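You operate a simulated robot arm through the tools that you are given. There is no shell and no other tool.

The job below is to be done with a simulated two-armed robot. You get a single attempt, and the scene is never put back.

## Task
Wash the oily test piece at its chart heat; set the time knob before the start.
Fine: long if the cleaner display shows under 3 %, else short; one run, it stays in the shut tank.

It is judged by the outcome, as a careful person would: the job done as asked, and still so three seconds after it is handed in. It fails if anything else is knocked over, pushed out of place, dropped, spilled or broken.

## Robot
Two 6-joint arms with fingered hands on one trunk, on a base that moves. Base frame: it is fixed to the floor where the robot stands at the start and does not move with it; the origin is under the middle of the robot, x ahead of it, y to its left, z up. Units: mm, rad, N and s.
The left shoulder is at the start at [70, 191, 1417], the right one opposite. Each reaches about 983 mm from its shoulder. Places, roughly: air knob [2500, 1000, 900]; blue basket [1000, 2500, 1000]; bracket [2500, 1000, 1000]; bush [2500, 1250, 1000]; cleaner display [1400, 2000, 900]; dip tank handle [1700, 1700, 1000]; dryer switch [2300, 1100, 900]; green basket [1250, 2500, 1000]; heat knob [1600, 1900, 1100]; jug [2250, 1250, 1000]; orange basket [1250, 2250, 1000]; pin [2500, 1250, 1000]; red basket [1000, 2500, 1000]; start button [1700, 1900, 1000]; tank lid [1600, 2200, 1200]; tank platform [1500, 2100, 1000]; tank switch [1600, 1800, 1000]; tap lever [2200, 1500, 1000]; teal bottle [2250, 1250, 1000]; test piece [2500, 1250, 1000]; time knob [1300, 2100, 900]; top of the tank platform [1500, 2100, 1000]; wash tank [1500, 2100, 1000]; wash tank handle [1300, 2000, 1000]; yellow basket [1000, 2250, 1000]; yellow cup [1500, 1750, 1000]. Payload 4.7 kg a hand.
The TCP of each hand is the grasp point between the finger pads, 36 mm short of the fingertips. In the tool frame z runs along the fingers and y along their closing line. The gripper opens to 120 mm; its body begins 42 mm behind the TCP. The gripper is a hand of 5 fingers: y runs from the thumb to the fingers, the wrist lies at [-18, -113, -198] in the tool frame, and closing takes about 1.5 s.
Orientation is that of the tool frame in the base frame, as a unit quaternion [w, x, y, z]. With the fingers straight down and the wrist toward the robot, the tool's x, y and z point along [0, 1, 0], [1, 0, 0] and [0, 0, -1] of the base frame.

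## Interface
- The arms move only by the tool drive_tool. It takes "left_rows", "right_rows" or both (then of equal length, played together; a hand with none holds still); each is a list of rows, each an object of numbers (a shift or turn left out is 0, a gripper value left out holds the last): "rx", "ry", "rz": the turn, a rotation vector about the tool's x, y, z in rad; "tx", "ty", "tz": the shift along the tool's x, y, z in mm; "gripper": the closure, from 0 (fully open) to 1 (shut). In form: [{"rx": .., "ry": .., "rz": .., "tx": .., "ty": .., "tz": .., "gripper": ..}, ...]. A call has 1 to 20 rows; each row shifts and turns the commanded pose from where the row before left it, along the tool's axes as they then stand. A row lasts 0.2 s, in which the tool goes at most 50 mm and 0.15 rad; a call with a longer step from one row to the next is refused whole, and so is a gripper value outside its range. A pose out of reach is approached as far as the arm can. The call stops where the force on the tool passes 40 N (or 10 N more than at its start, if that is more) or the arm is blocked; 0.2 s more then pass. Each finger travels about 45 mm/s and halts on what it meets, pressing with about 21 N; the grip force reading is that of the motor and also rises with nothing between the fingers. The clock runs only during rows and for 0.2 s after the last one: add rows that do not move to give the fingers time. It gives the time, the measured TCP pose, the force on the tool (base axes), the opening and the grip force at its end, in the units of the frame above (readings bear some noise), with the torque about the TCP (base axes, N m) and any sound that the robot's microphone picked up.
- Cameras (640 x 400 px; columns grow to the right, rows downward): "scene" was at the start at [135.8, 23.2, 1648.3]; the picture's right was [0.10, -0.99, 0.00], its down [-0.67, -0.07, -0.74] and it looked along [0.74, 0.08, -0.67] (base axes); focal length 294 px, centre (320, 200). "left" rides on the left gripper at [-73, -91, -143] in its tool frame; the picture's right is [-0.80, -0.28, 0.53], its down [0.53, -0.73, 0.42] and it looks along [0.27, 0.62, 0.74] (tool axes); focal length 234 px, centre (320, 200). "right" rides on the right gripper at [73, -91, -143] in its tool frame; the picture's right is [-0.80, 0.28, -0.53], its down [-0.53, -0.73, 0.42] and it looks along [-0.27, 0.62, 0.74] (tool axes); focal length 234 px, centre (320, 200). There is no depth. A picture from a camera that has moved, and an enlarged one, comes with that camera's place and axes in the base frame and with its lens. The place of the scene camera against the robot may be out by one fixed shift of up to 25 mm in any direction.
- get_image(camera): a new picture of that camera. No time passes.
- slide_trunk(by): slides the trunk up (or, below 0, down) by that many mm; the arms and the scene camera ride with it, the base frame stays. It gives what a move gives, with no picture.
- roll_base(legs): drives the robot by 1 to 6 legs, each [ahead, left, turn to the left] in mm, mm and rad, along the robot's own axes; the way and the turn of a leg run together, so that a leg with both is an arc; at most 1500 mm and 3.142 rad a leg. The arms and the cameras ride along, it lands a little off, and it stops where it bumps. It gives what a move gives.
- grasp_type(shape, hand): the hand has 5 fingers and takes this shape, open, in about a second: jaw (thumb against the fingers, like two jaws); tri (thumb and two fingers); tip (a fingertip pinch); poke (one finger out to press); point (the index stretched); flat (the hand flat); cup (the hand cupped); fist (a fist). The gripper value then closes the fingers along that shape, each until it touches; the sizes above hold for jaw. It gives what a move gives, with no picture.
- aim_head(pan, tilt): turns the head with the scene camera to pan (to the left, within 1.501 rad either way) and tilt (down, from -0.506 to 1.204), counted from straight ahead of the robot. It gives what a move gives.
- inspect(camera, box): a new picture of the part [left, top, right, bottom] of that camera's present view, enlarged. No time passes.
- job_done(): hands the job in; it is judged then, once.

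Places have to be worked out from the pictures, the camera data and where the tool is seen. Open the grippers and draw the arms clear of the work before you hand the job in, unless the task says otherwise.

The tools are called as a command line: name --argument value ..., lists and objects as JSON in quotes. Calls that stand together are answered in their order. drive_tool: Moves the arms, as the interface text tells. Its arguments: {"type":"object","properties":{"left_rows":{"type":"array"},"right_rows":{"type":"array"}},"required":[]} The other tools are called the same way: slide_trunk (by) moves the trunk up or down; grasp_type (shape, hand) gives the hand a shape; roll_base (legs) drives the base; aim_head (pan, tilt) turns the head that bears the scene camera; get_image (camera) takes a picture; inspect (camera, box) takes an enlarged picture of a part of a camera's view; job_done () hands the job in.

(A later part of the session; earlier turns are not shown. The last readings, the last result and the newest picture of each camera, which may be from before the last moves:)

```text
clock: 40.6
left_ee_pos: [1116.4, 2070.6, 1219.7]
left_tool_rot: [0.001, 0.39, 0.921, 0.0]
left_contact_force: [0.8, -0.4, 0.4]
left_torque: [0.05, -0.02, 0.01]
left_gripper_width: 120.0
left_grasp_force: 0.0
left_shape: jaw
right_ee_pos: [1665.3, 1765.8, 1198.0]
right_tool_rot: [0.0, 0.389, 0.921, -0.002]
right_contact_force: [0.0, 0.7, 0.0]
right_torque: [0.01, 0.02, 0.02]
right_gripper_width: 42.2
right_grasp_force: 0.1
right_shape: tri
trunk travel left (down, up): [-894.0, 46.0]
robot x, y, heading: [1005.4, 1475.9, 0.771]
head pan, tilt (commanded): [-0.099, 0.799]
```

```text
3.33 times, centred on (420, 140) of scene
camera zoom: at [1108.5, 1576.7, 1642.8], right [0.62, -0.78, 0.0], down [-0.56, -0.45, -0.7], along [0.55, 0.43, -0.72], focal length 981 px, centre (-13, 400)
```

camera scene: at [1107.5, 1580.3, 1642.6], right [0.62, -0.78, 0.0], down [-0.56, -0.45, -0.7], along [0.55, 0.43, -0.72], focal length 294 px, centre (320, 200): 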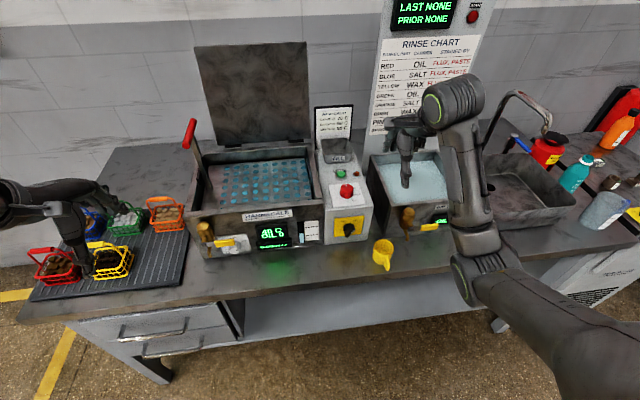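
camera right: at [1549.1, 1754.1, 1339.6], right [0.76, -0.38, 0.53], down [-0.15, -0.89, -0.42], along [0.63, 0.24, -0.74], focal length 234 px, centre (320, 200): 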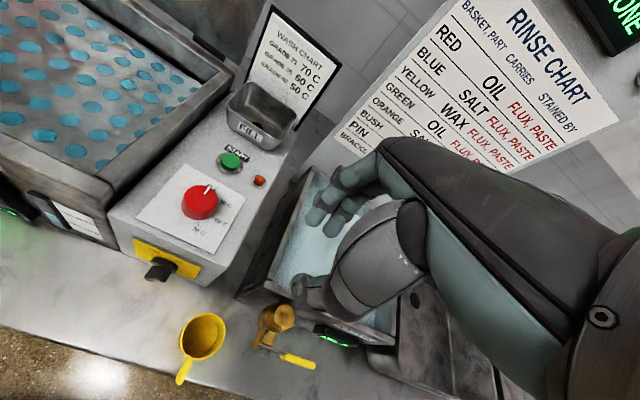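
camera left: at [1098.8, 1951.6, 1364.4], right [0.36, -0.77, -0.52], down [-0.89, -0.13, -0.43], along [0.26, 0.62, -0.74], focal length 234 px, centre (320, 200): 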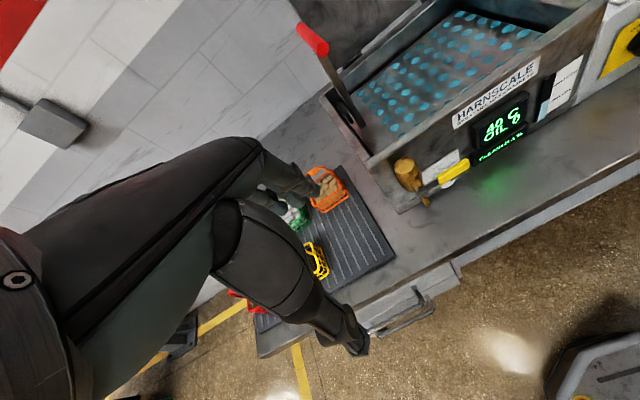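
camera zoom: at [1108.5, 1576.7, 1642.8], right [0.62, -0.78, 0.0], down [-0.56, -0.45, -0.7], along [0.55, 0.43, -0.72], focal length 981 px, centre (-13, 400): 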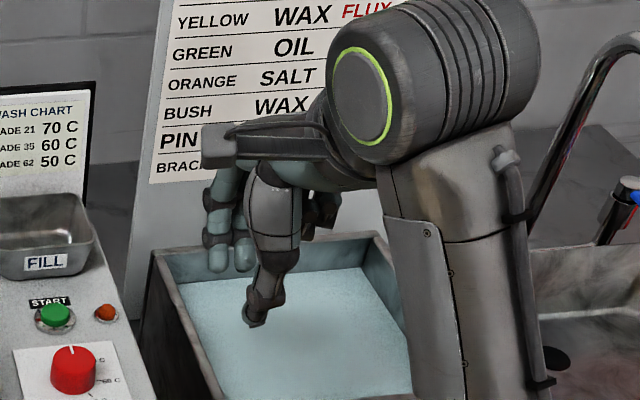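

At 0.65 the tri opening is 42 mm, with thumb and two fingers meeting around the TCP. I open again and move above the knob's estimated place to get a second, steeper view.

drive_tool --right_rows '[{"tx": 38, "ty": 16, "gripper": 0.35}, {"tx": 38, "ty": 16}, {"tx": 38, "ty": 16}, {}, {}]'

get_image --camera "right"

get_image --camera "scene"

```text
clock: 41.8
left_ee_pos: [1114.6, 2070.1, 1220.0]
left_tool_rot: [0.003, 0.39, 0.921, 0.0]
left_contact_force: [0.4, 1.0, -0.1]
left_torque: [0.02, -0.02, 0.0]
left_gripper_width: 119.8
left_grasp_force: 0.0
left_shape: jaw
right_ee_pos: [1619.2, 1881.5, 1196.2]
right_tool_rot: [0.0, 0.388, 0.922, -0.001]
right_contact_force: [0.0, -0.5, 0.0]
right_torque: [-0.01, -0.01, -0.03]
right_gripper_width: 77.6
right_grasp_force: 0.0
right_shape: tri
trunk travel left (down, up): [-894.0, 46.0]
robot x, y, heading: [1005.5, 1475.9, 0.775]
head pan, tilt (commanded): [-0.099, 0.799]
```

```text
taken
camera right: at [1504.0, 1869.6, 1338.5], right [0.76, -0.38, 0.53], down [-0.15, -0.89, -0.42], along [0.63, 0.24, -0.74], focal length 234 px, centre (320, 200)
```

right: 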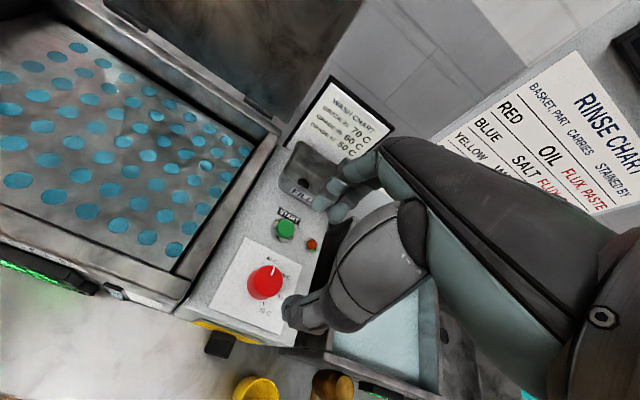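

```text
taken
camera scene: at [1108.5, 1576.6, 1642.8], right [0.62, -0.78, 0.0], down [-0.56, -0.45, -0.7], along [0.55, 0.43, -0.72], focal length 294 px, centre (320, 200)
```

scene: 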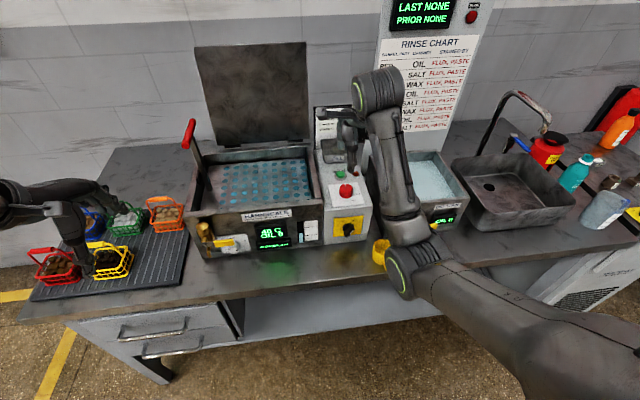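

Triangulation puts the heat knob axis near [1618, 1876], top z ≈ 1056. I now rotate the open tri hand 0.87 rad counter-clockwise above it so I have room to turn clockwise through 100°.

drive_tool --right_rows '[{"rz": -0.145}, {"rz": -0.145}, {"rz": -0.145}, {"rz": -0.145}, {"rz": -0.145}, {"rz": -0.145}, {}]'

get_image --camera "right"

get_image --camera "scene"

```text
clock: 43.4
left_ee_pos: [1115.7, 2069.3, 1221.0]
left_tool_rot: [0.001, 0.39, 0.921, 0.0]
left_contact_force: [-0.3, 0.6, -0.4]
left_torque: [-0.01, 0.0, 0.02]
left_gripper_width: 119.9
left_grasp_force: 0.1
left_shape: jaw
right_ee_pos: [1618.4, 1883.1, 1196.3]
right_tool_rot: [0.0, -0.037, 0.999, 0.0]
right_contact_force: [-0.1, 0.5, 0.2]
right_torque: [0.02, 0.01, 0.02]
right_gripper_width: 77.7
right_grasp_force: 0.0
right_shape: tri
trunk travel left (down, up): [-894.0, 46.0]
robot x, y, heading: [1006.8, 1477.2, 0.768]
head pan, tilt (commanded): [-0.099, 0.799]
```

```text
taken
camera right: at [1554.4, 1784.7, 1339.0], right [0.78, 0.34, 0.52], down [0.58, -0.69, -0.42], along [0.22, 0.64, -0.74], focal length 234 px, centre (320, 200)
```

right: 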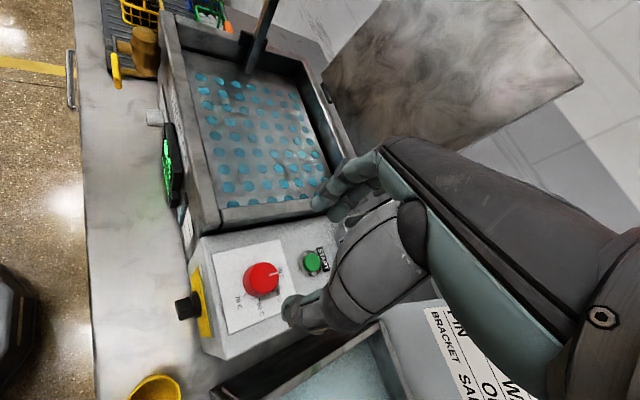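

```text
taken
camera scene: at [1108.4, 1576.8, 1642.8], right [0.62, -0.78, 0.0], down [-0.56, -0.45, -0.7], along [0.55, 0.43, -0.72], focal length 294 px, centre (320, 200)
```

scene: 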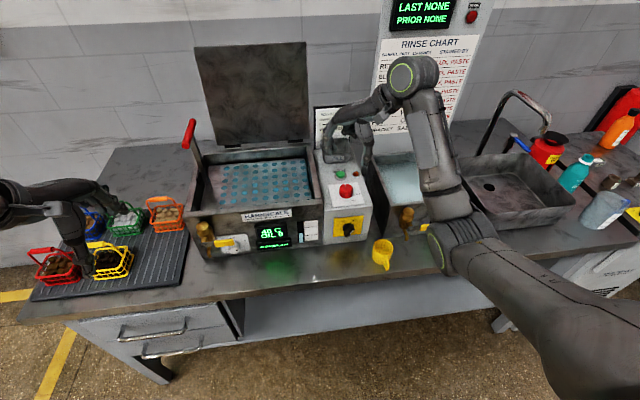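

Another view confirms the knob at [1617.5, 1876.4], top z 1056. I centre over it and lower to about 25 mm above contact height, then look.

drive_tool --right_rows '[{"tx": 1.4, "ty": -6.6}, {"tz": 30}, {"tz": 30}, {"tz": 30}, {}]'

get_image --camera "right"

inspect --camera "scene" --box '[290, 120, 400, 220]'

```text
clock: 44.6
left_ee_pos: [1116.3, 2070.0, 1221.0]
left_tool_rot: [0.002, 0.39, 0.921, 0.001]
left_contact_force: [-0.1, 0.3, -0.3]
left_torque: [0.0, 0.01, -0.03]
left_gripper_width: 119.5
left_grasp_force: 0.1
left_shape: jaw
right_ee_pos: [1617.8, 1874.0, 1105.8]
right_tool_rot: [0.0, -0.036, 0.999, -0.001]
right_contact_force: [-0.5, 0.0, -0.2]
right_torque: [0.0, -0.01, -0.02]
right_gripper_width: 77.8
right_grasp_force: 0.0
right_shape: tri
trunk travel left (down, up): [-894.0, 46.0]
robot x, y, heading: [1006.4, 1477.6, 0.771]
head pan, tilt (commanded): [-0.099, 0.799]
```

```text
taken
camera right: at [1552.8, 1778.7, 1249.2], right [0.78, 0.34, 0.52], down [0.58, -0.69, -0.42], along [0.22, 0.64, -0.74], focal length 234 px, centre (320, 200)
```

right: 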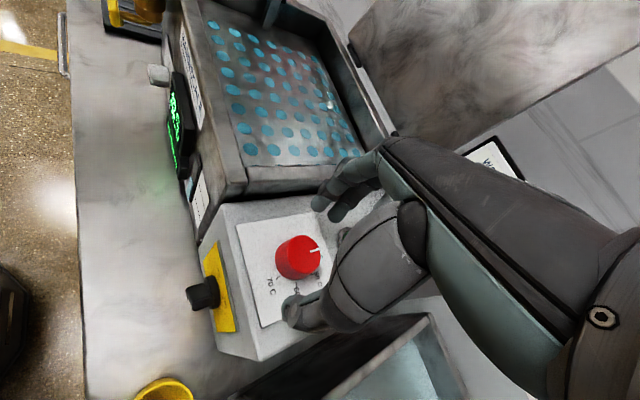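

```text
4.00 times, centred on (345, 170) of scene
camera zoom: at [1108.4, 1577.0, 1642.8], right [0.62, -0.78, 0.0], down [-0.56, -0.45, -0.7], along [0.55, 0.43, -0.72], focal length 1177 px, centre (220, 320)
```

zoom: 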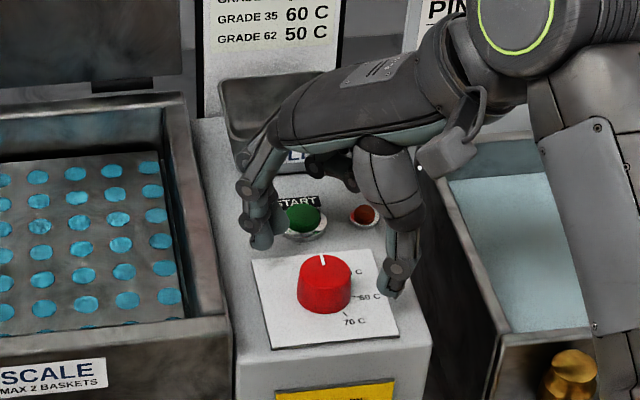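

The thumb and fingers straddle the knob nicely. I lower another 34 mm and close on the knob.

drive_tool --right_rows '[{"tz": 17}, {"tz": 17}, {}]'

inspect --camera "scene" --box '[290, 120, 400, 220]'

get_image --camera "right"

```text
clock: 45.4
left_ee_pos: [1112.5, 2068.0, 1222.4]
left_tool_rot: [0.003, 0.389, 0.921, 0.001]
left_contact_force: [0.6, -0.8, 0.0]
left_torque: [0.0, 0.01, 0.01]
left_gripper_width: 119.9
left_grasp_force: 0.0
left_shape: jaw
right_ee_pos: [1616.9, 1876.0, 1078.5]
right_tool_rot: [0.004, -0.038, 0.999, 0.003]
right_contact_force: [1.7, 1.4, 38.6]
right_torque: [-1.14, -0.1, 0.02]
right_gripper_width: 76.4
right_grasp_force: 0.0
right_shape: tri
trunk travel left (down, up): [-894.0, 46.0]
robot x, y, heading: [1006.2, 1478.8, 0.768]
head pan, tilt (commanded): [-0.099, 0.799]
```

```text
4.00 times, centred on (345, 170) of scene
camera zoom: at [1103.9, 1574.7, 1643.8], right [0.62, -0.78, 0.0], down [-0.56, -0.45, -0.7], along [0.55, 0.44, -0.71], focal length 1177 px, centre (220, 320)
```

zoom: 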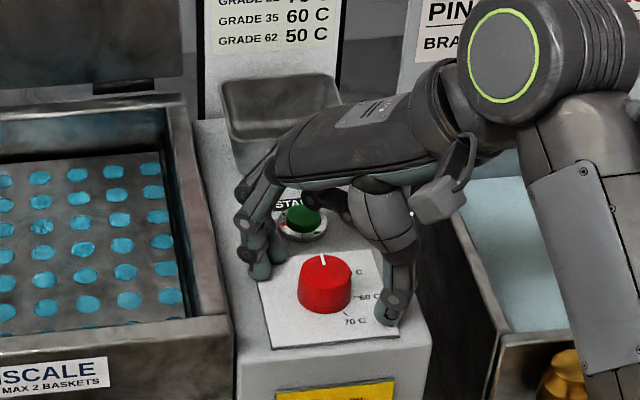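

```text
taken
camera right: at [1549.8, 1777.8, 1220.5], right [0.78, 0.33, 0.53], down [0.59, -0.69, -0.43], along [0.22, 0.64, -0.73], focal length 234 px, centre (320, 200)
```

right: 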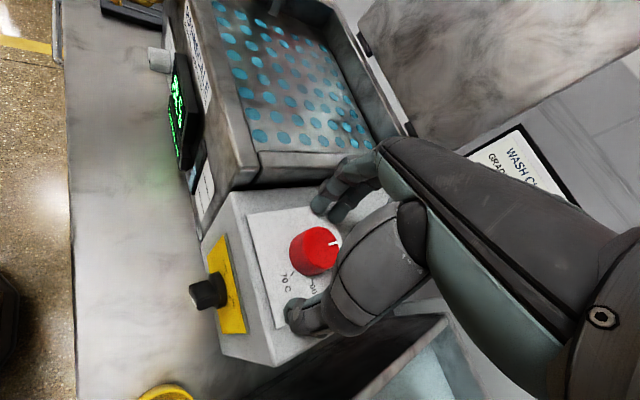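

The thumb tip is pressing on the plate (38 N, contact at the thumb side). I lift 8 mm to clear it, then close on the knob.

drive_tool --right_rows '[{"tz": -8}, {}]'

drive_tool --right_rows '[{"gripper": 0.6}, {"gripper": 0.7}, {"gripper": 0.8}, {"gripper": 0.8}, {"gripper": 0.8}, {"gripper": 0.8}, {"gripper": 0.8}]'

inspect --camera "scene" --box '[290, 120, 400, 220]'

get_image --camera "right"

```text
clock: 46.0
left_ee_pos: [1115.1, 2069.1, 1221.1]
left_tool_rot: [0.002, 0.389, 0.921, 0.0]
left_contact_force: [0.1, 0.1, 0.0]
left_torque: [0.01, -0.04, 0.01]
left_gripper_width: 119.9
left_grasp_force: 0.1
left_shape: jaw
right_ee_pos: [1616.9, 1873.2, 1079.6]
right_tool_rot: [0.0, -0.036, 0.999, -0.001]
right_contact_force: [-2.4, 1.0, 8.4]
right_torque: [0.4, -0.01, 0.05]
right_gripper_width: 78.4
right_grasp_force: 0.1
right_shape: tri
trunk travel left (down, up): [-894.0, 46.0]
robot x, y, heading: [1005.9, 1475.0, 0.769]
head pan, tilt (commanded): [-0.099, 0.799]
```

```text
clock: 47.6
left_ee_pos: [1116.6, 2069.7, 1221.4]
left_tool_rot: [0.001, 0.39, 0.921, 0.001]
left_contact_force: [0.1, -0.9, 0.2]
left_torque: [0.01, -0.02, 0.0]
left_gripper_width: 119.8
left_grasp_force: 0.0
left_shape: jaw
right_ee_pos: [1619.5, 1873.5, 1079.9]
right_tool_rot: [-0.001, -0.035, 0.999, -0.001]
right_contact_force: [0.5, -5.3, -2.1]
right_torque: [-0.18, 0.0, -0.06]
right_gripper_width: 32.1
right_grasp_force: 21.0
right_shape: tri
trunk travel left (down, up): [-894.0, 46.0]
robot x, y, heading: [1008.5, 1474.5, 0.774]
head pan, tilt (commanded): [-0.099, 0.799]
```

```text
4.00 times, centred on (345, 170) of scene
camera zoom: at [1108.8, 1575.9, 1642.7], right [0.62, -0.78, 0.0], down [-0.56, -0.45, -0.7], along [0.55, 0.43, -0.72], focal length 1177 px, centre (220, 320)
```

zoom: 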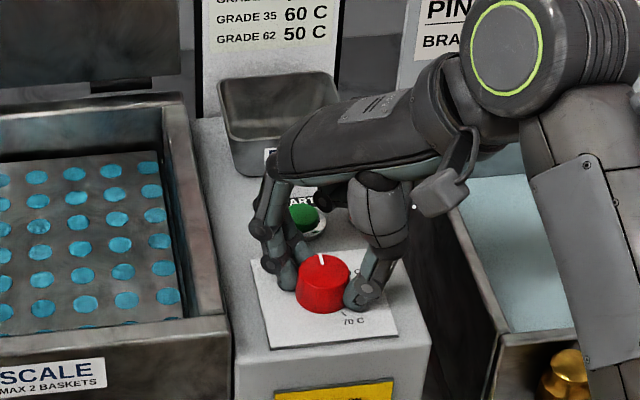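

```text
taken
camera right: at [1553.6, 1777.7, 1222.8], right [0.78, 0.34, 0.52], down [0.58, -0.69, -0.42], along [0.22, 0.64, -0.74], focal length 234 px, centre (320, 200)
```

right: 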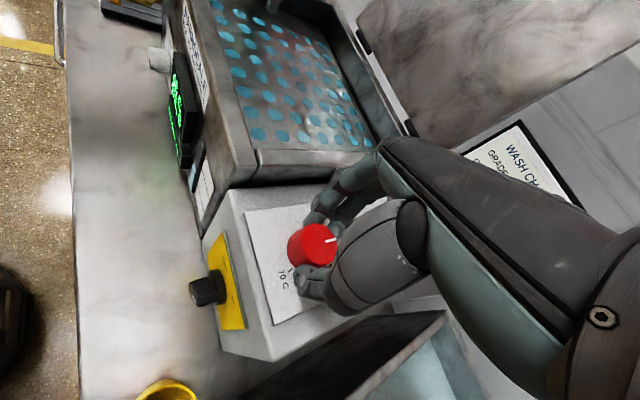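

The knob is gripped firmly (32 mm, 21 N). I turn clockwise half-way first (0.87 rad) and check.

drive_tool --right_rows '[{"rz": 0.145}, {"rz": 0.145}, {"rz": 0.145}, {"rz": 0.145}, {"rz": 0.145}, {"rz": 0.145}, {}]'

inspect --camera "scene" --box '[290, 120, 400, 220]'

get_image --camera "right"

```text
clock: 49.2
left_ee_pos: [1115.4, 2068.3, 1221.3]
left_tool_rot: [0.002, 0.391, 0.921, 0.001]
left_contact_force: [0.4, 0.3, -0.1]
left_torque: [0.0, 0.03, 0.0]
left_gripper_width: 119.7
left_grasp_force: 0.0
left_shape: jaw
right_ee_pos: [1617.7, 1872.9, 1080.8]
right_tool_rot: [-0.001, 0.39, 0.921, -0.001]
right_contact_force: [-7.0, -8.5, -5.7]
right_torque: [-0.3, 0.24, 0.0]
right_gripper_width: 30.8
right_grasp_force: 21.0
right_shape: tri
trunk travel left (down, up): [-894.0, 46.0]
robot x, y, heading: [1006.9, 1476.5, 0.774]
head pan, tilt (commanded): [-0.099, 0.799]
```

```text
4.00 times, centred on (345, 170) of scene
camera zoom: at [1107.9, 1575.2, 1642.8], right [0.62, -0.78, 0.0], down [-0.56, -0.45, -0.7], along [0.55, 0.44, -0.72], focal length 1177 px, centre (220, 320)
```

zoom: 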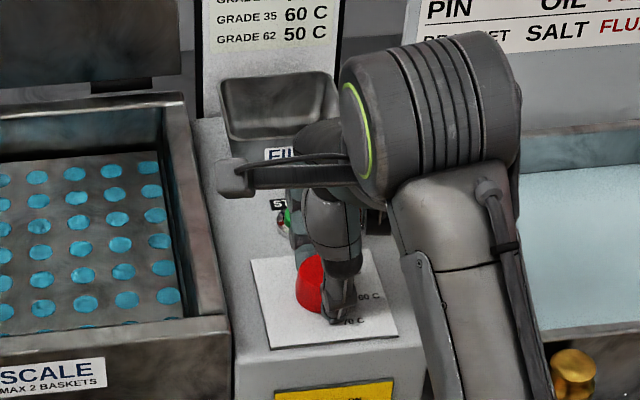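

```text
taken
camera right: at [1502.2, 1861.8, 1223.4], right [0.76, -0.38, 0.52], down [-0.15, -0.89, -0.42], along [0.63, 0.24, -0.74], focal length 234 px, centre (320, 200)
```

right: 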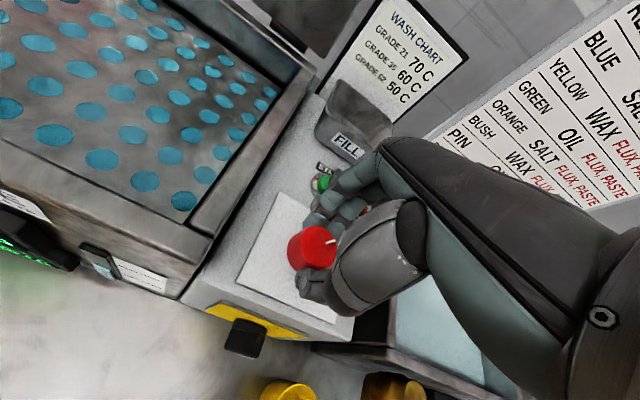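

The pointer keeps its place relative to the hand, so the knob turns without slip. I continue with the other 0.875 rad.

drive_tool --right_rows '[{"rz": 0.146}, {"rz": 0.146}, {"rz": 0.146}, {"rz": 0.146}, {"rz": 0.146}, {"rz": 0.145}, {}]'

get_image --camera "right"

get_image --camera "scene"

```text
clock: 50.8
left_ee_pos: [1114.5, 2069.3, 1221.8]
left_tool_rot: [0.002, 0.389, 0.921, -0.001]
left_contact_force: [-0.7, 0.1, -0.1]
left_torque: [0.0, 0.02, -0.04]
left_gripper_width: 119.7
left_grasp_force: 0.0
left_shape: jaw
right_ee_pos: [1618.3, 1873.5, 1079.7]
right_tool_rot: [0.0, 0.743, 0.67, -0.001]
right_contact_force: [-10.1, -6.7, -6.4]
right_torque: [-0.16, 0.31, 0.0]
right_gripper_width: 29.9
right_grasp_force: 21.5
right_shape: tri
trunk travel left (down, up): [-894.0, 46.0]
robot x, y, heading: [1008.0, 1477.3, 0.773]
head pan, tilt (commanded): [-0.099, 0.799]
```

```text
taken
camera right: at [1534.1, 1956.0, 1223.5], right [0.2, -0.83, 0.53], down [-0.78, -0.45, -0.42], along [0.59, -0.33, -0.74], focal length 234 px, centre (320, 200)
```

right: 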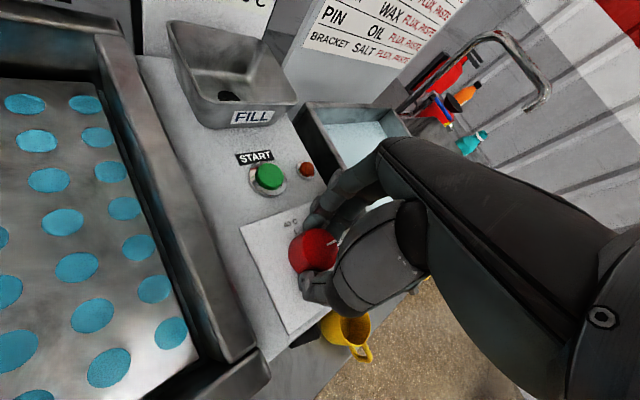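

```text
taken
camera scene: at [1107.0, 1575.9, 1642.9], right [0.62, -0.78, 0.0], down [-0.56, -0.45, -0.7], along [0.55, 0.43, -0.72], focal length 294 px, centre (320, 200)
```

scene: 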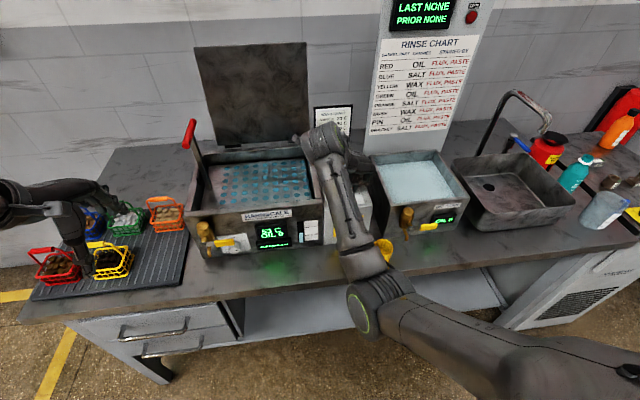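

The knob followed. I release it, lift straight up, and check the pointer and display.

drive_tool --right_rows '[{"gripper": 0.4}, {"gripper": 0.4}, {"gripper": 0.4}, {"gripper": 0.4}, {"gripper": 0.4}, {"tz": -40}, {"tz": -40}, {"tz": -40}, {}]'

get_image --camera "right"

inspect --camera "scene" --box '[200, 120, 380, 260]'

```text
clock: 52.8
left_ee_pos: [1116.1, 2069.2, 1221.0]
left_tool_rot: [0.002, 0.39, 0.921, 0.001]
left_contact_force: [-0.5, 0.6, 0.4]
left_torque: [0.0, 0.01, -0.01]
left_gripper_width: 119.6
left_grasp_force: 0.1
left_shape: jaw
right_ee_pos: [1624.1, 1888.2, 1178.2]
right_tool_rot: [0.002, 0.741, 0.672, 0.003]
right_contact_force: [-0.3, 0.6, -0.6]
right_torque: [-0.02, 0.02, 0.0]
right_gripper_width: 71.3
right_grasp_force: 0.1
right_shape: tri
right hand out of reach, approached as far as the arm can: row 8
trunk travel left (down, up): [-894.0, 46.0]
robot x, y, heading: [1008.9, 1476.8, 0.769]
head pan, tilt (commanded): [-0.099, 0.799]
```

```text
taken
camera right: at [1539.8, 1969.5, 1320.8], right [0.19, -0.83, 0.53], down [-0.78, -0.46, -0.43], along [0.6, -0.33, -0.73], focal length 234 px, centre (320, 200)
```

right: 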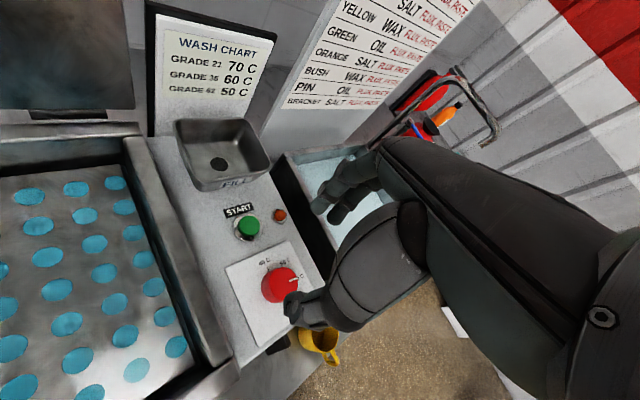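

```text
2.86 times, centred on (290, 190) of scene
camera zoom: at [1108.3, 1576.9, 1642.7], right [0.62, -0.78, 0.0], down [-0.56, -0.45, -0.7], along [0.55, 0.43, -0.72], focal length 841 px, centre (406, 229)
```

zoom: 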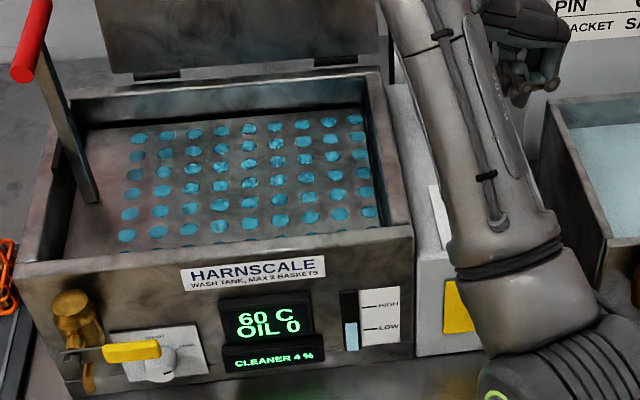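

The display now shows 60 C. I check the heat knob pointer closely.

inspect --camera "right" --box '[210, 190, 330, 350]'

inspect --camera "scene" --box '[230, 210, 330, 260]'

```text
2.50 times, centred on (270, 270) of right
camera zoom: at [1539.8, 1969.5, 1320.8], right [0.19, -0.83, 0.53], down [-0.78, -0.46, -0.43], along [0.6, -0.33, -0.73], focal length 585 px, centre (445, 25)
```

zoom: 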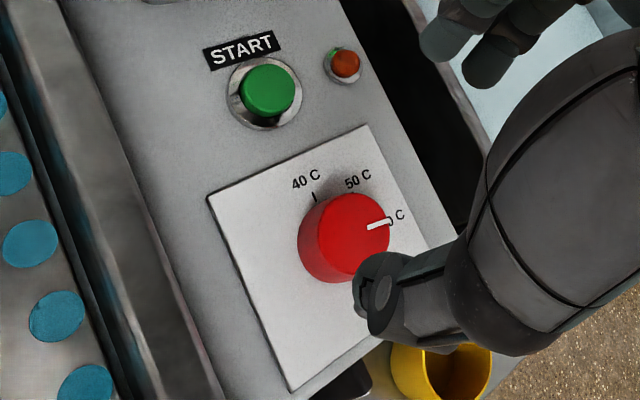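

```text
6.40 times, centred on (280, 235) of scene
camera zoom: at [1108.3, 1576.9, 1642.7], right [0.62, -0.78, 0.0], down [-0.56, -0.45, -0.7], along [0.55, 0.43, -0.72], focal length 1883 px, centre (576, -24)
```

zoom: 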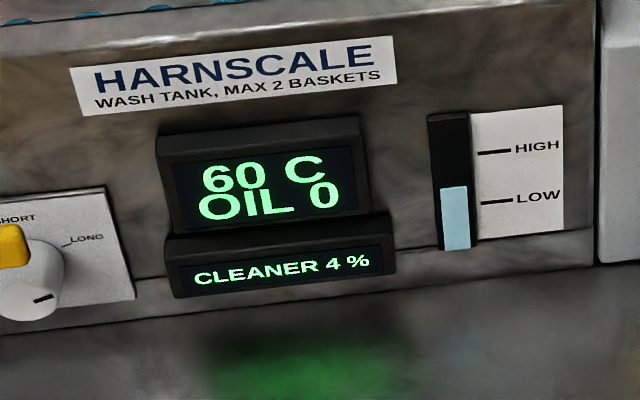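

Heat is set: pointer on 60 C and display 60 C. Next the time knob with the left hand; I park the right hand to the side and back the base off 120 mm to give the left arm room.

drive_tool --right_rows '[{"rz": -0.145}, {"rz": -0.145}, {"rz": -0.145}, {"rz": -0.145}, {"rz": -0.145}, {"rz": -0.145}, {"tx": -40, "ty": -15, "gripper": 0}, {"tx": -40, "ty": -15}, {"tx": -40, "ty": -15}, {"tx": -40, "ty": -15}, {"tx": -40, "ty": -15}, {}]'

roll_base --legs '[[-120, 0, 0]]'

grasp_type --hand "left" --shape "tri"

get_image --camera "scene"

get_image --camera "left"

```text
clock: 55.4
left_ee_pos: [1116.2, 2071.4, 1221.2]
left_tool_rot: [0.001, 0.389, 0.921, -0.001]
left_contact_force: [-0.5, -0.1, 0.0]
left_torque: [-0.01, 0.0, -0.01]
left_gripper_width: 120.1
left_grasp_force: 0.1
left_shape: jaw
right_ee_pos: [1707.7, 1693.7, 1179.2]
right_tool_rot: [0.0, 0.391, 0.92, -0.002]
right_contact_force: [-0.5, 0.8, 0.1]
right_torque: [-0.04, 0.04, 0.03]
right_gripper_width: 119.5
right_grasp_force: 0.1
right_shape: tri
trunk travel left (down, up): [-894.0, 46.0]
robot x, y, heading: [1006.5, 1477.9, 0.775]
head pan, tilt (commanded): [-0.099, 0.799]
```

```text
clock: 56.6
left_ee_pos: [1033.2, 1988.6, 1219.9]
left_tool_rot: [0.002, 0.39, 0.921, -0.001]
left_contact_force: [0.0, 0.3, -0.5]
left_torque: [-0.01, -0.02, -0.02]
left_gripper_width: 119.7
left_grasp_force: 0.0
left_shape: jaw
right_ee_pos: [1625.5, 1609.8, 1178.7]
right_tool_rot: [-0.001, 0.391, 0.92, -0.001]
right_contact_force: [0.1, 0.0, -0.9]
right_torque: [-0.01, 0.0, 0.02]
right_gripper_width: 119.8
right_grasp_force: 0.1
right_shape: tri
trunk travel left (down, up): [-894.0, 46.0]
robot x, y, heading: [921.4, 1397.5, 0.77]
head pan, tilt (commanded): [-0.099, 0.799]
```

```text
clock: 57.5
left_ee_pos: [1032.5, 1987.8, 1222.0]
left_tool_rot: [0.003, 0.39, 0.921, 0.0]
left_contact_force: [0.0, 0.0, 0.1]
left_torque: [0.02, -0.01, -0.03]
left_gripper_width: 119.8
left_grasp_force: 0.1
left_shape: tri
right_ee_pos: [1623.9, 1609.4, 1178.5]
right_tool_rot: [0.0, 0.391, 0.921, -0.001]
right_contact_force: [0.4, 0.0, 0.3]
right_torque: [0.0, 0.01, -0.03]
right_gripper_width: 120.0
right_grasp_force: 0.0
right_shape: tri
trunk travel left (down, up): [-894.0, 46.0]
robot x, y, heading: [925.4, 1391.8, 0.77]
head pan, tilt (commanded): [-0.099, 0.799]
```

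```text
taken
camera scene: at [1023.8, 1494.1, 1642.8], right [0.62, -0.78, 0.0], down [-0.56, -0.45, -0.7], along [0.55, 0.43, -0.72], focal length 294 px, centre (320, 200)
```

scene: 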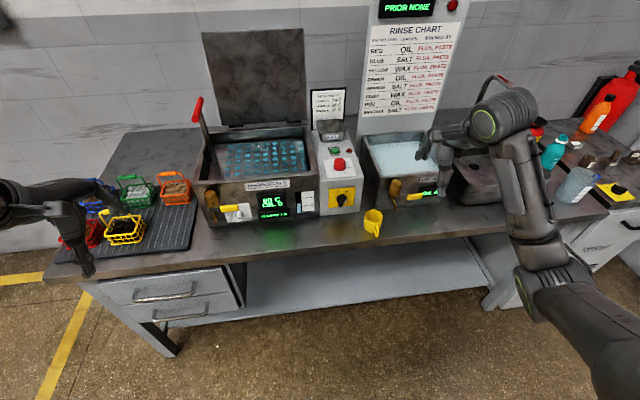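

```text
taken
camera left: at [1016.4, 1871.0, 1363.6], right [0.36, -0.77, -0.52], down [-0.9, -0.13, -0.43], along [0.26, 0.62, -0.74], focal length 234 px, centre (320, 200)
```

left: 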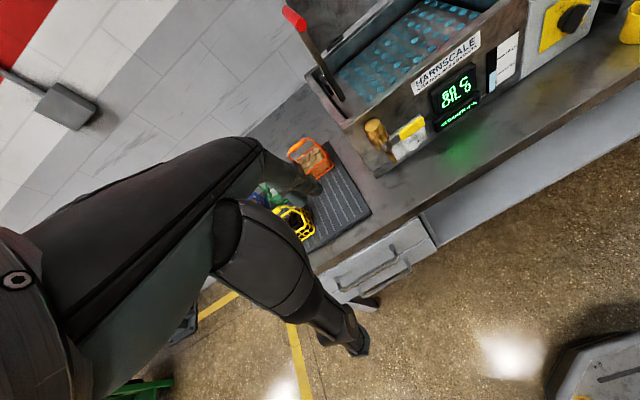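

Now I bring the left hand in front of the tank and yaw it so the thumb is on the left and fingers on the right.

drive_tool --left_rows '[{"tx": -43, "ty": 16, "gripper": 0.5}, {"tx": -43, "ty": 16}, {"tx": -43, "ty": 16}, {"tx": -43, "ty": 16}, {"rz": 0.1428}, {"rz": 0.1428}, {"rz": 0.1428}, {"rz": 0.1428}, {"rz": 0.1428}, {"rz": 0.1428}, {"rz": 0.1428}, {"rz": 0.1428}, {"rz": 0.1428}, {"rz": 0.1428}, {"rz": 0.1428}, {}]'

get_image --camera "scene"

get_image --camera "left"

```text
clock: 60.9
left_ee_pos: [1127.1, 2019.4, 1167.4]
left_tool_rot: [0.002, 0.927, 0.374, 0.002]
left_contact_force: [-0.6, 0.1, 0.3]
left_torque: [0.02, 0.02, -0.04]
left_gripper_width: 60.2
left_grasp_force: 0.0
left_shape: tri
left hand out of reach, approached as far as the arm can: row 1, 2, 3, 4
right_ee_pos: [1623.2, 1609.7, 1179.4]
right_tool_rot: [0.0, 0.391, 0.92, 0.0]
right_contact_force: [0.3, 0.3, 0.9]
right_torque: [0.03, -0.03, 0.02]
right_gripper_width: 119.5
right_grasp_force: 0.1
right_shape: tri
trunk travel left (down, up): [-894.0, 46.0]
robot x, y, heading: [923.0, 1393.8, 0.77]
head pan, tilt (commanded): [-0.099, 0.799]
```

```text
taken
camera scene: at [1023.6, 1494.3, 1642.8], right [0.62, -0.78, 0.0], down [-0.56, -0.45, -0.7], along [0.55, 0.43, -0.72], focal length 294 px, centre (320, 200)
```

scene: 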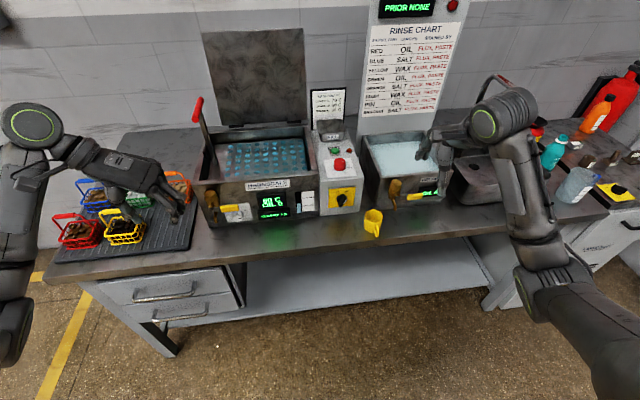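

```text
taken
camera left: at [1010.3, 2033.4, 1309.2], right [-0.77, -0.36, -0.53], down [-0.13, 0.9, -0.43], along [0.63, -0.26, -0.74], focal length 234 px, centre (320, 200)
```

left: 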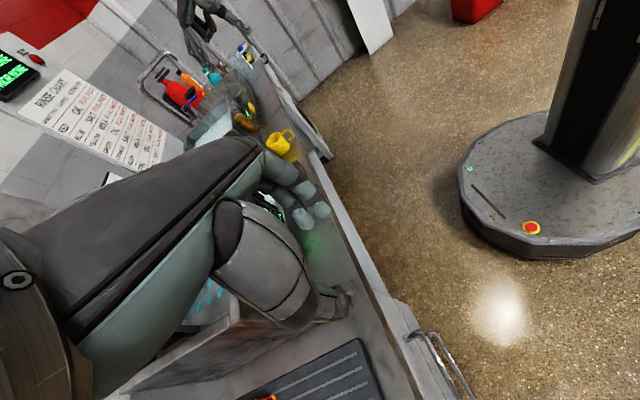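

The yaw worked. I shift right to line up with the time knob, back off a touch and descend a little before pitching the fingers forward.

drive_tool --left_rows '[{"ty": 40, "tx": -12}, {"ty": 40, "tx": -12}, {"ty": 40, "tx": -12}, {"ry": 0.1, "tz": 25}, {"ry": 0.1, "tz": 25}, {"ry": 0.1, "tz": 25}, {"ry": 0.1}, {"ry": 0.1}, {"ry": 0.1}, {}]'

get_image --camera "scene"

get_image --camera "left"

```text
clock: 63.1
left_ee_pos: [1182.7, 1929.0, 1086.9]
left_tool_rot: [-0.109, 0.885, 0.359, 0.276]
left_contact_force: [-0.1, -0.6, 0.0]
left_torque: [0.04, 0.0, 0.02]
left_gripper_width: 60.1
left_grasp_force: 0.0
left_shape: tri
left hand out of reach, approached as far as the arm can: row 3
right_ee_pos: [1623.8, 1609.1, 1178.8]
right_tool_rot: [0.0, 0.391, 0.92, -0.001]
right_contact_force: [0.2, -0.4, -0.1]
right_torque: [0.01, 0.0, -0.02]
right_gripper_width: 119.9
right_grasp_force: 0.0
right_shape: tri
trunk travel left (down, up): [-894.0, 46.0]
robot x, y, heading: [922.0, 1393.0, 0.767]
head pan, tilt (commanded): [-0.099, 0.799]
```

```text
taken
camera scene: at [1024.4, 1494.5, 1642.7], right [0.62, -0.78, 0.0], down [-0.56, -0.45, -0.7], along [0.55, 0.43, -0.72], focal length 294 px, centre (320, 200)
```

scene: 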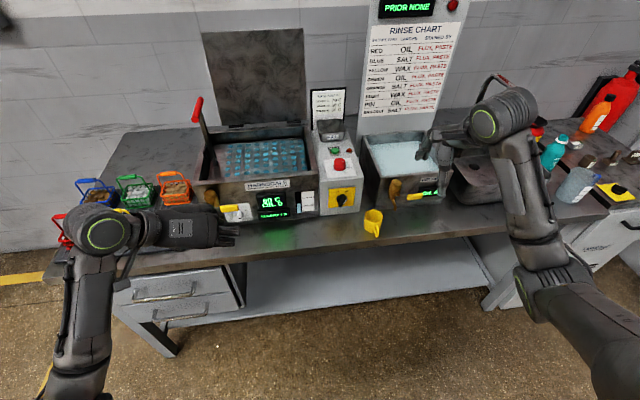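

```text
taken
camera left: at [1016.1, 1895.6, 1163.1], right [-0.45, -0.06, -0.89], down [-0.02, 1.0, -0.05], along [0.89, 0.0, -0.46], focal length 234 px, centre (320, 200)
```

left: 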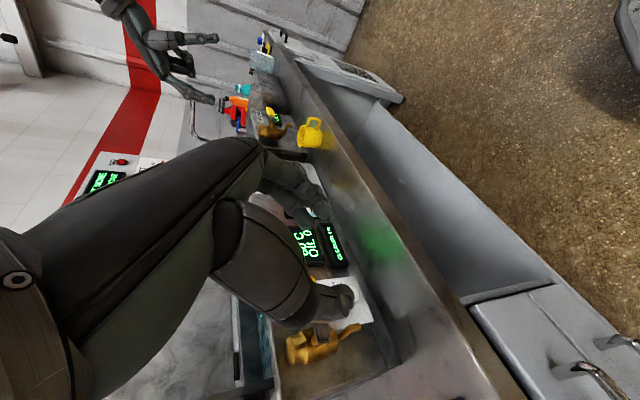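

The pitch goes well. I continue pitching to about 1.2 rad so the fingers point nearly at the tank front.

drive_tool --left_rows '[{"ry": 0.12}, {"ry": 0.12}, {"ry": 0.12}, {"ry": 0.12}, {"ry": 0.12}, {}]'

get_image --camera "scene"

get_image --camera "left"

```text
clock: 64.5
left_ee_pos: [1182.1, 1929.4, 1087.1]
left_tool_rot: [-0.212, 0.764, 0.311, 0.525]
left_contact_force: [-0.7, -0.1, 0.8]
left_torque: [-0.04, 0.01, 0.0]
left_gripper_width: 60.1
left_grasp_force: 0.2
left_shape: tri
right_ee_pos: [1624.5, 1608.4, 1180.0]
right_tool_rot: [0.0, 0.391, 0.92, -0.001]
right_contact_force: [0.7, 0.0, 0.7]
right_torque: [0.01, -0.01, 0.0]
right_gripper_width: 119.8
right_grasp_force: 0.0
right_shape: tri
trunk travel left (down, up): [-894.0, 46.0]
robot x, y, heading: [919.9, 1392.5, 0.768]
head pan, tilt (commanded): [-0.099, 0.799]
```

```text
taken
camera scene: at [1024.3, 1494.7, 1642.7], right [0.62, -0.78, 0.0], down [-0.56, -0.45, -0.7], along [0.55, 0.43, -0.72], focal length 294 px, centre (320, 200)
```

scene: 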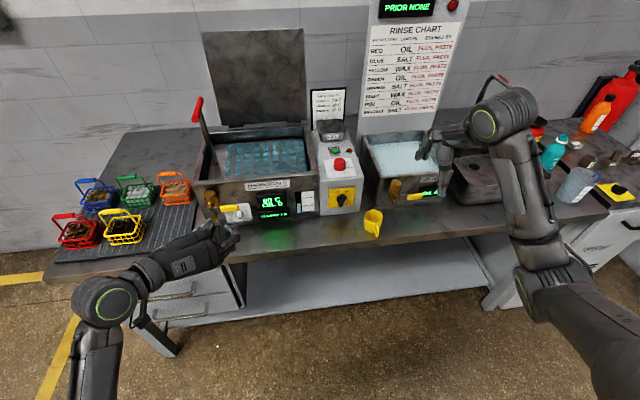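

```text
taken
camera left: at [1002.7, 1882.5, 1069.9], right [-0.05, 0.34, -0.94], down [-0.09, 0.94, 0.34], along [0.99, 0.1, -0.02], focal length 234 px, centre (320, 200)
```

left: 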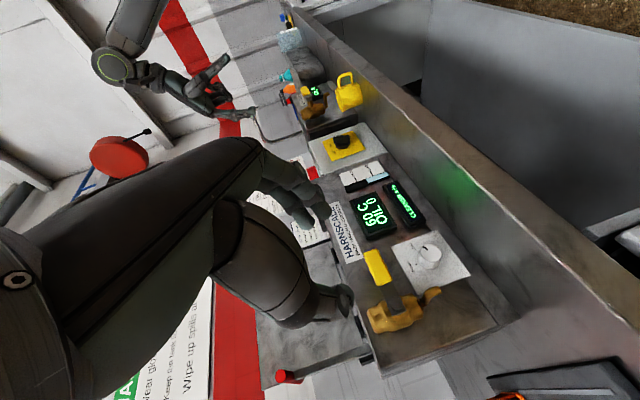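

The left camera sees the time knob now. I enlarge it for the exact pixel.

inspect --camera "left" --box '[340, 170, 520, 330]'

```text
2.50 times, centred on (430, 250) of left
camera zoom: at [1002.7, 1882.5, 1069.9], right [-0.05, 0.34, -0.94], down [-0.09, 0.94, 0.34], along [0.99, 0.1, -0.02], focal length 585 px, centre (45, 75)
```

zoom: 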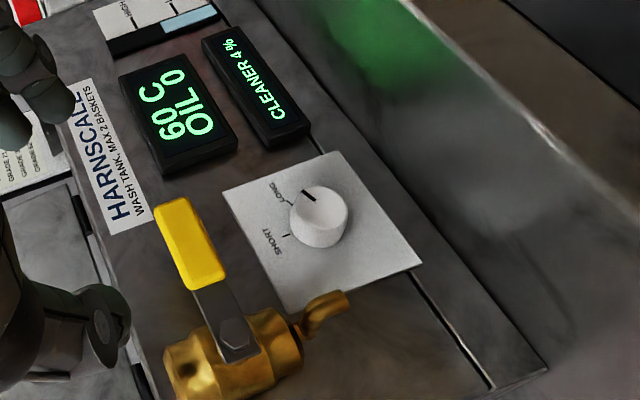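

From this single ray the knob lies around [1260, 2010, 968]. I lower the hand 105 mm (keeping 100+ mm in front of the tank) for a second ray.

drive_tool --left_rows '[{"tx": -32.7, "tz": 12.6}, {"tx": -32.7, "tz": 12.6}, {"tx": -32.7, "tz": 12.6}, {}]'

get_image --camera "left"

inspect --camera "scene" --box '[150, 140, 330, 300]'

```text
clock: 65.5
left_ee_pos: [1178.6, 1927.7, 980.8]
left_tool_rot: [-0.211, 0.764, 0.31, 0.525]
left_contact_force: [0.2, -0.6, -0.2]
left_torque: [-0.01, 0.01, 0.02]
left_gripper_width: 60.2
left_grasp_force: 0.1
left_shape: tri
right_ee_pos: [1623.4, 1609.3, 1178.9]
right_tool_rot: [0.0, 0.39, 0.921, 0.0]
right_contact_force: [-1.0, 0.5, -0.3]
right_torque: [0.0, 0.03, -0.01]
right_gripper_width: 119.7
right_grasp_force: 0.0
right_shape: tri
trunk travel left (down, up): [-894.0, 46.0]
robot x, y, heading: [921.6, 1394.5, 0.769]
head pan, tilt (commanded): [-0.099, 0.799]
```

```text
taken
camera left: at [1001.5, 1881.2, 964.6], right [-0.05, 0.34, -0.94], down [-0.09, 0.94, 0.34], along [0.99, 0.1, -0.02], focal length 234 px, centre (320, 200)
```

left: 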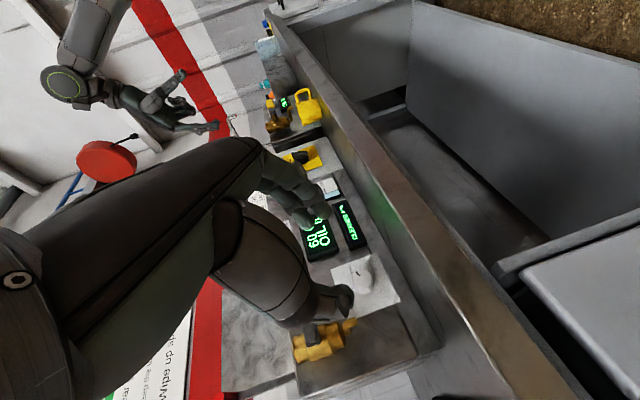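

```text
2.50 times, centred on (240, 220) of scene
camera zoom: at [1023.8, 1494.1, 1642.8], right [0.62, -0.78, 0.0], down [-0.56, -0.45, -0.7], along [0.55, 0.43, -0.72], focal length 736 px, centre (520, 150)
```

zoom: 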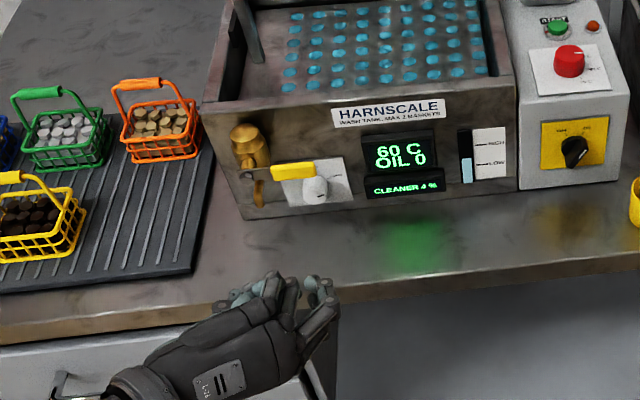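

I enlarge the knob in this lower left-hand view.

inspect --camera "left" --box '[290, 230, 430, 360]'

```text
3.08 times, centred on (360, 295) of left
camera zoom: at [1001.5, 1881.2, 964.6], right [-0.05, 0.34, -0.94], down [-0.09, 0.94, 0.34], along [0.99, 0.1, -0.02], focal length 720 px, centre (197, -92)
```

zoom: 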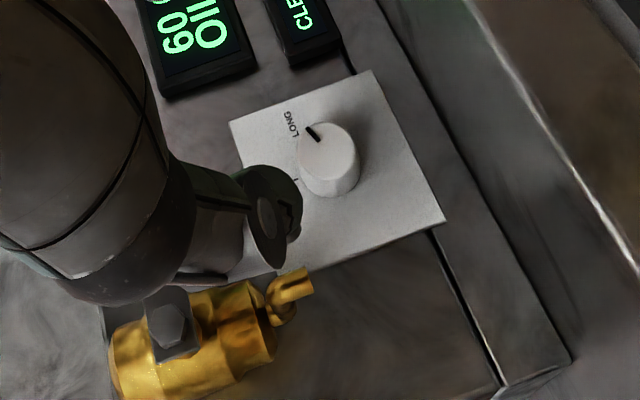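

Two rays cross at about [1325, 2043, 941] for the knob face; the drain handle sits ~72 mm above it, sticking out to v≈2335. I level the fingers and roll the hand so the curled fingers will lie to the right, away from that handle and from the bench.

drive_tool --left_rows '[{"ry": 0.122}, {"ry": 0.122}, {"ry": 0.122}, {"rz": 0.1418}, {"rz": 0.1418}, {"rz": 0.1418}, {"rz": 0.1418}, {"rz": 0.1418}, {"rz": 0.1418}, {"rz": 0.1418}, {"rz": 0.1418}, {}]'

get_image --camera "left"

get_image --camera "scene"

```text
clock: 68.1
left_ee_pos: [1178.8, 1945.3, 989.0]
left_tool_rot: [-0.574, 0.698, -0.126, 0.41]
left_contact_force: [0.0, 1.3, -0.4]
left_torque: [0.04, -0.03, 0.01]
left_gripper_width: 60.6
left_grasp_force: 0.0
left_shape: tri
left hand out of reach, approached as far as the arm can: row 11
right_ee_pos: [1623.0, 1609.3, 1179.3]
right_tool_rot: [-0.001, 0.39, 0.921, -0.001]
right_contact_force: [-0.3, -0.2, 0.4]
right_torque: [-0.01, 0.0, 0.02]
right_gripper_width: 119.6
right_grasp_force: 0.0
right_shape: tri
trunk travel left (down, up): [-894.0, 46.0]
robot x, y, heading: [920.9, 1395.4, 0.768]
head pan, tilt (commanded): [-0.099, 0.799]
```

```text
taken
camera left: at [1002.6, 1918.0, 1040.6], right [-0.21, 0.97, -0.09], down [0.43, 0.18, 0.89], along [0.88, 0.15, -0.45], focal length 234 px, centre (320, 200)
```

left: 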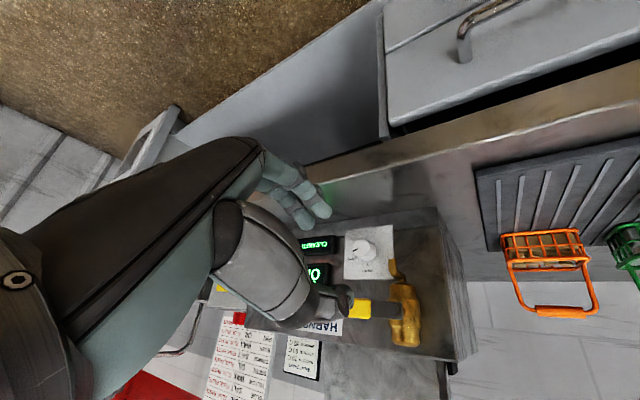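

```text
taken
camera scene: at [1023.4, 1494.7, 1642.8], right [0.62, -0.78, 0.0], down [-0.56, -0.45, -0.7], along [0.55, 0.43, -0.72], focal length 294 px, centre (320, 200)
```

scene: 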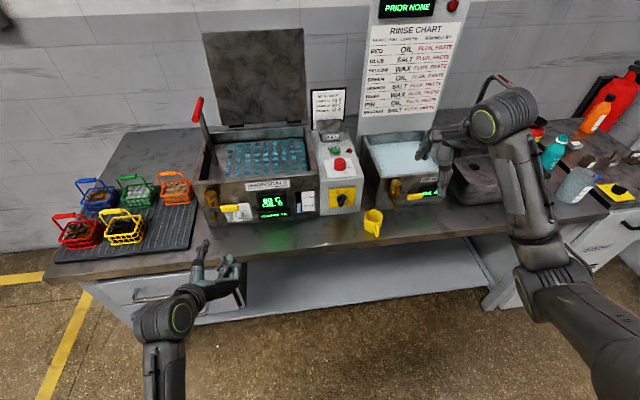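

Rolled to about -65° with fingers level; the last row hit a reach limit. I move forward 45 mm (still ~75 mm short of the handle) and try rolling further.

drive_tool --left_rows '[{"tz": 45}, {"rz": 0.14}, {"rz": 0.14}, {"rz": 0.14}, {"rz": 0.14}, {"rz": 0.14}, {}]'

get_image --camera "left"

```text
clock: 69.7
left_ee_pos: [1231.0, 2131.9, 984.2]
left_tool_rot: [0.69, -0.633, 0.307, -0.172]
left_contact_force: [0.3, 0.6, -0.4]
left_torque: [-0.02, 0.04, 0.01]
left_gripper_width: 60.4
left_grasp_force: 0.1
left_shape: tri
left hand out of reach, approached as far as the arm can: row 2, 3, 4, 5, 6
right_ee_pos: [1623.7, 1609.1, 1179.0]
right_tool_rot: [0.0, 0.391, 0.92, -0.001]
right_contact_force: [-0.9, -0.3, -0.9]
right_torque: [0.01, -0.03, 0.02]
right_gripper_width: 119.6
right_grasp_force: 0.2
right_shape: tri
trunk travel left (down, up): [-894.0, 46.0]
robot x, y, heading: [922.2, 1396.0, 0.773]
head pan, tilt (commanded): [-0.099, 0.799]
```

```text
taken
camera left: at [1096.8, 2053.2, 1086.5], right [-0.22, 0.87, 0.44], down [0.78, -0.11, 0.61], along [0.58, 0.48, -0.65], focal length 234 px, centre (320, 200)
```

left: 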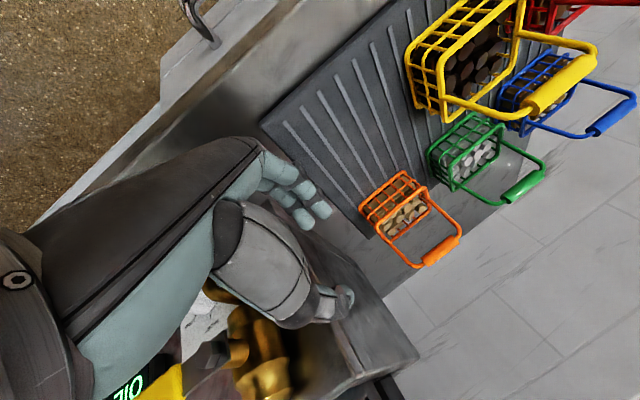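

The out-of-reach rows let the hand drift left of the valve (TCP u≈-637). Nothing was touched by the force readings; I look at the scene before backing out.

get_image --camera "scene"

inspect --camera "scene" --box '[120, 150, 300, 310]'

```text
taken
camera scene: at [1024.2, 1495.1, 1642.7], right [0.62, -0.78, 0.0], down [-0.56, -0.45, -0.7], along [0.55, 0.43, -0.72], focal length 294 px, centre (320, 200)
```

scene: 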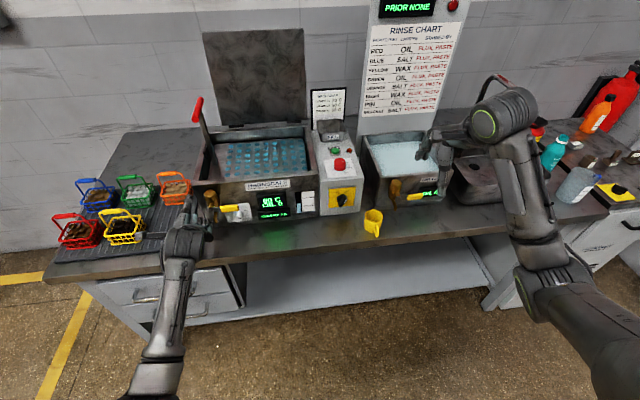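

```text
2.50 times, centred on (210, 230) of scene
camera zoom: at [1024.2, 1495.1, 1642.7], right [0.62, -0.78, 0.0], down [-0.56, -0.45, -0.7], along [0.55, 0.43, -0.72], focal length 736 px, centre (595, 125)
```

zoom: 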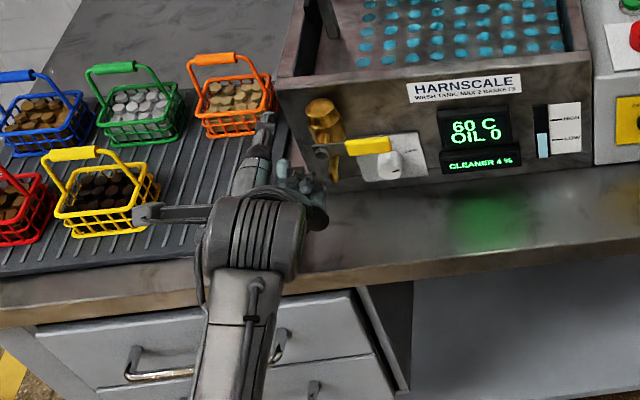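

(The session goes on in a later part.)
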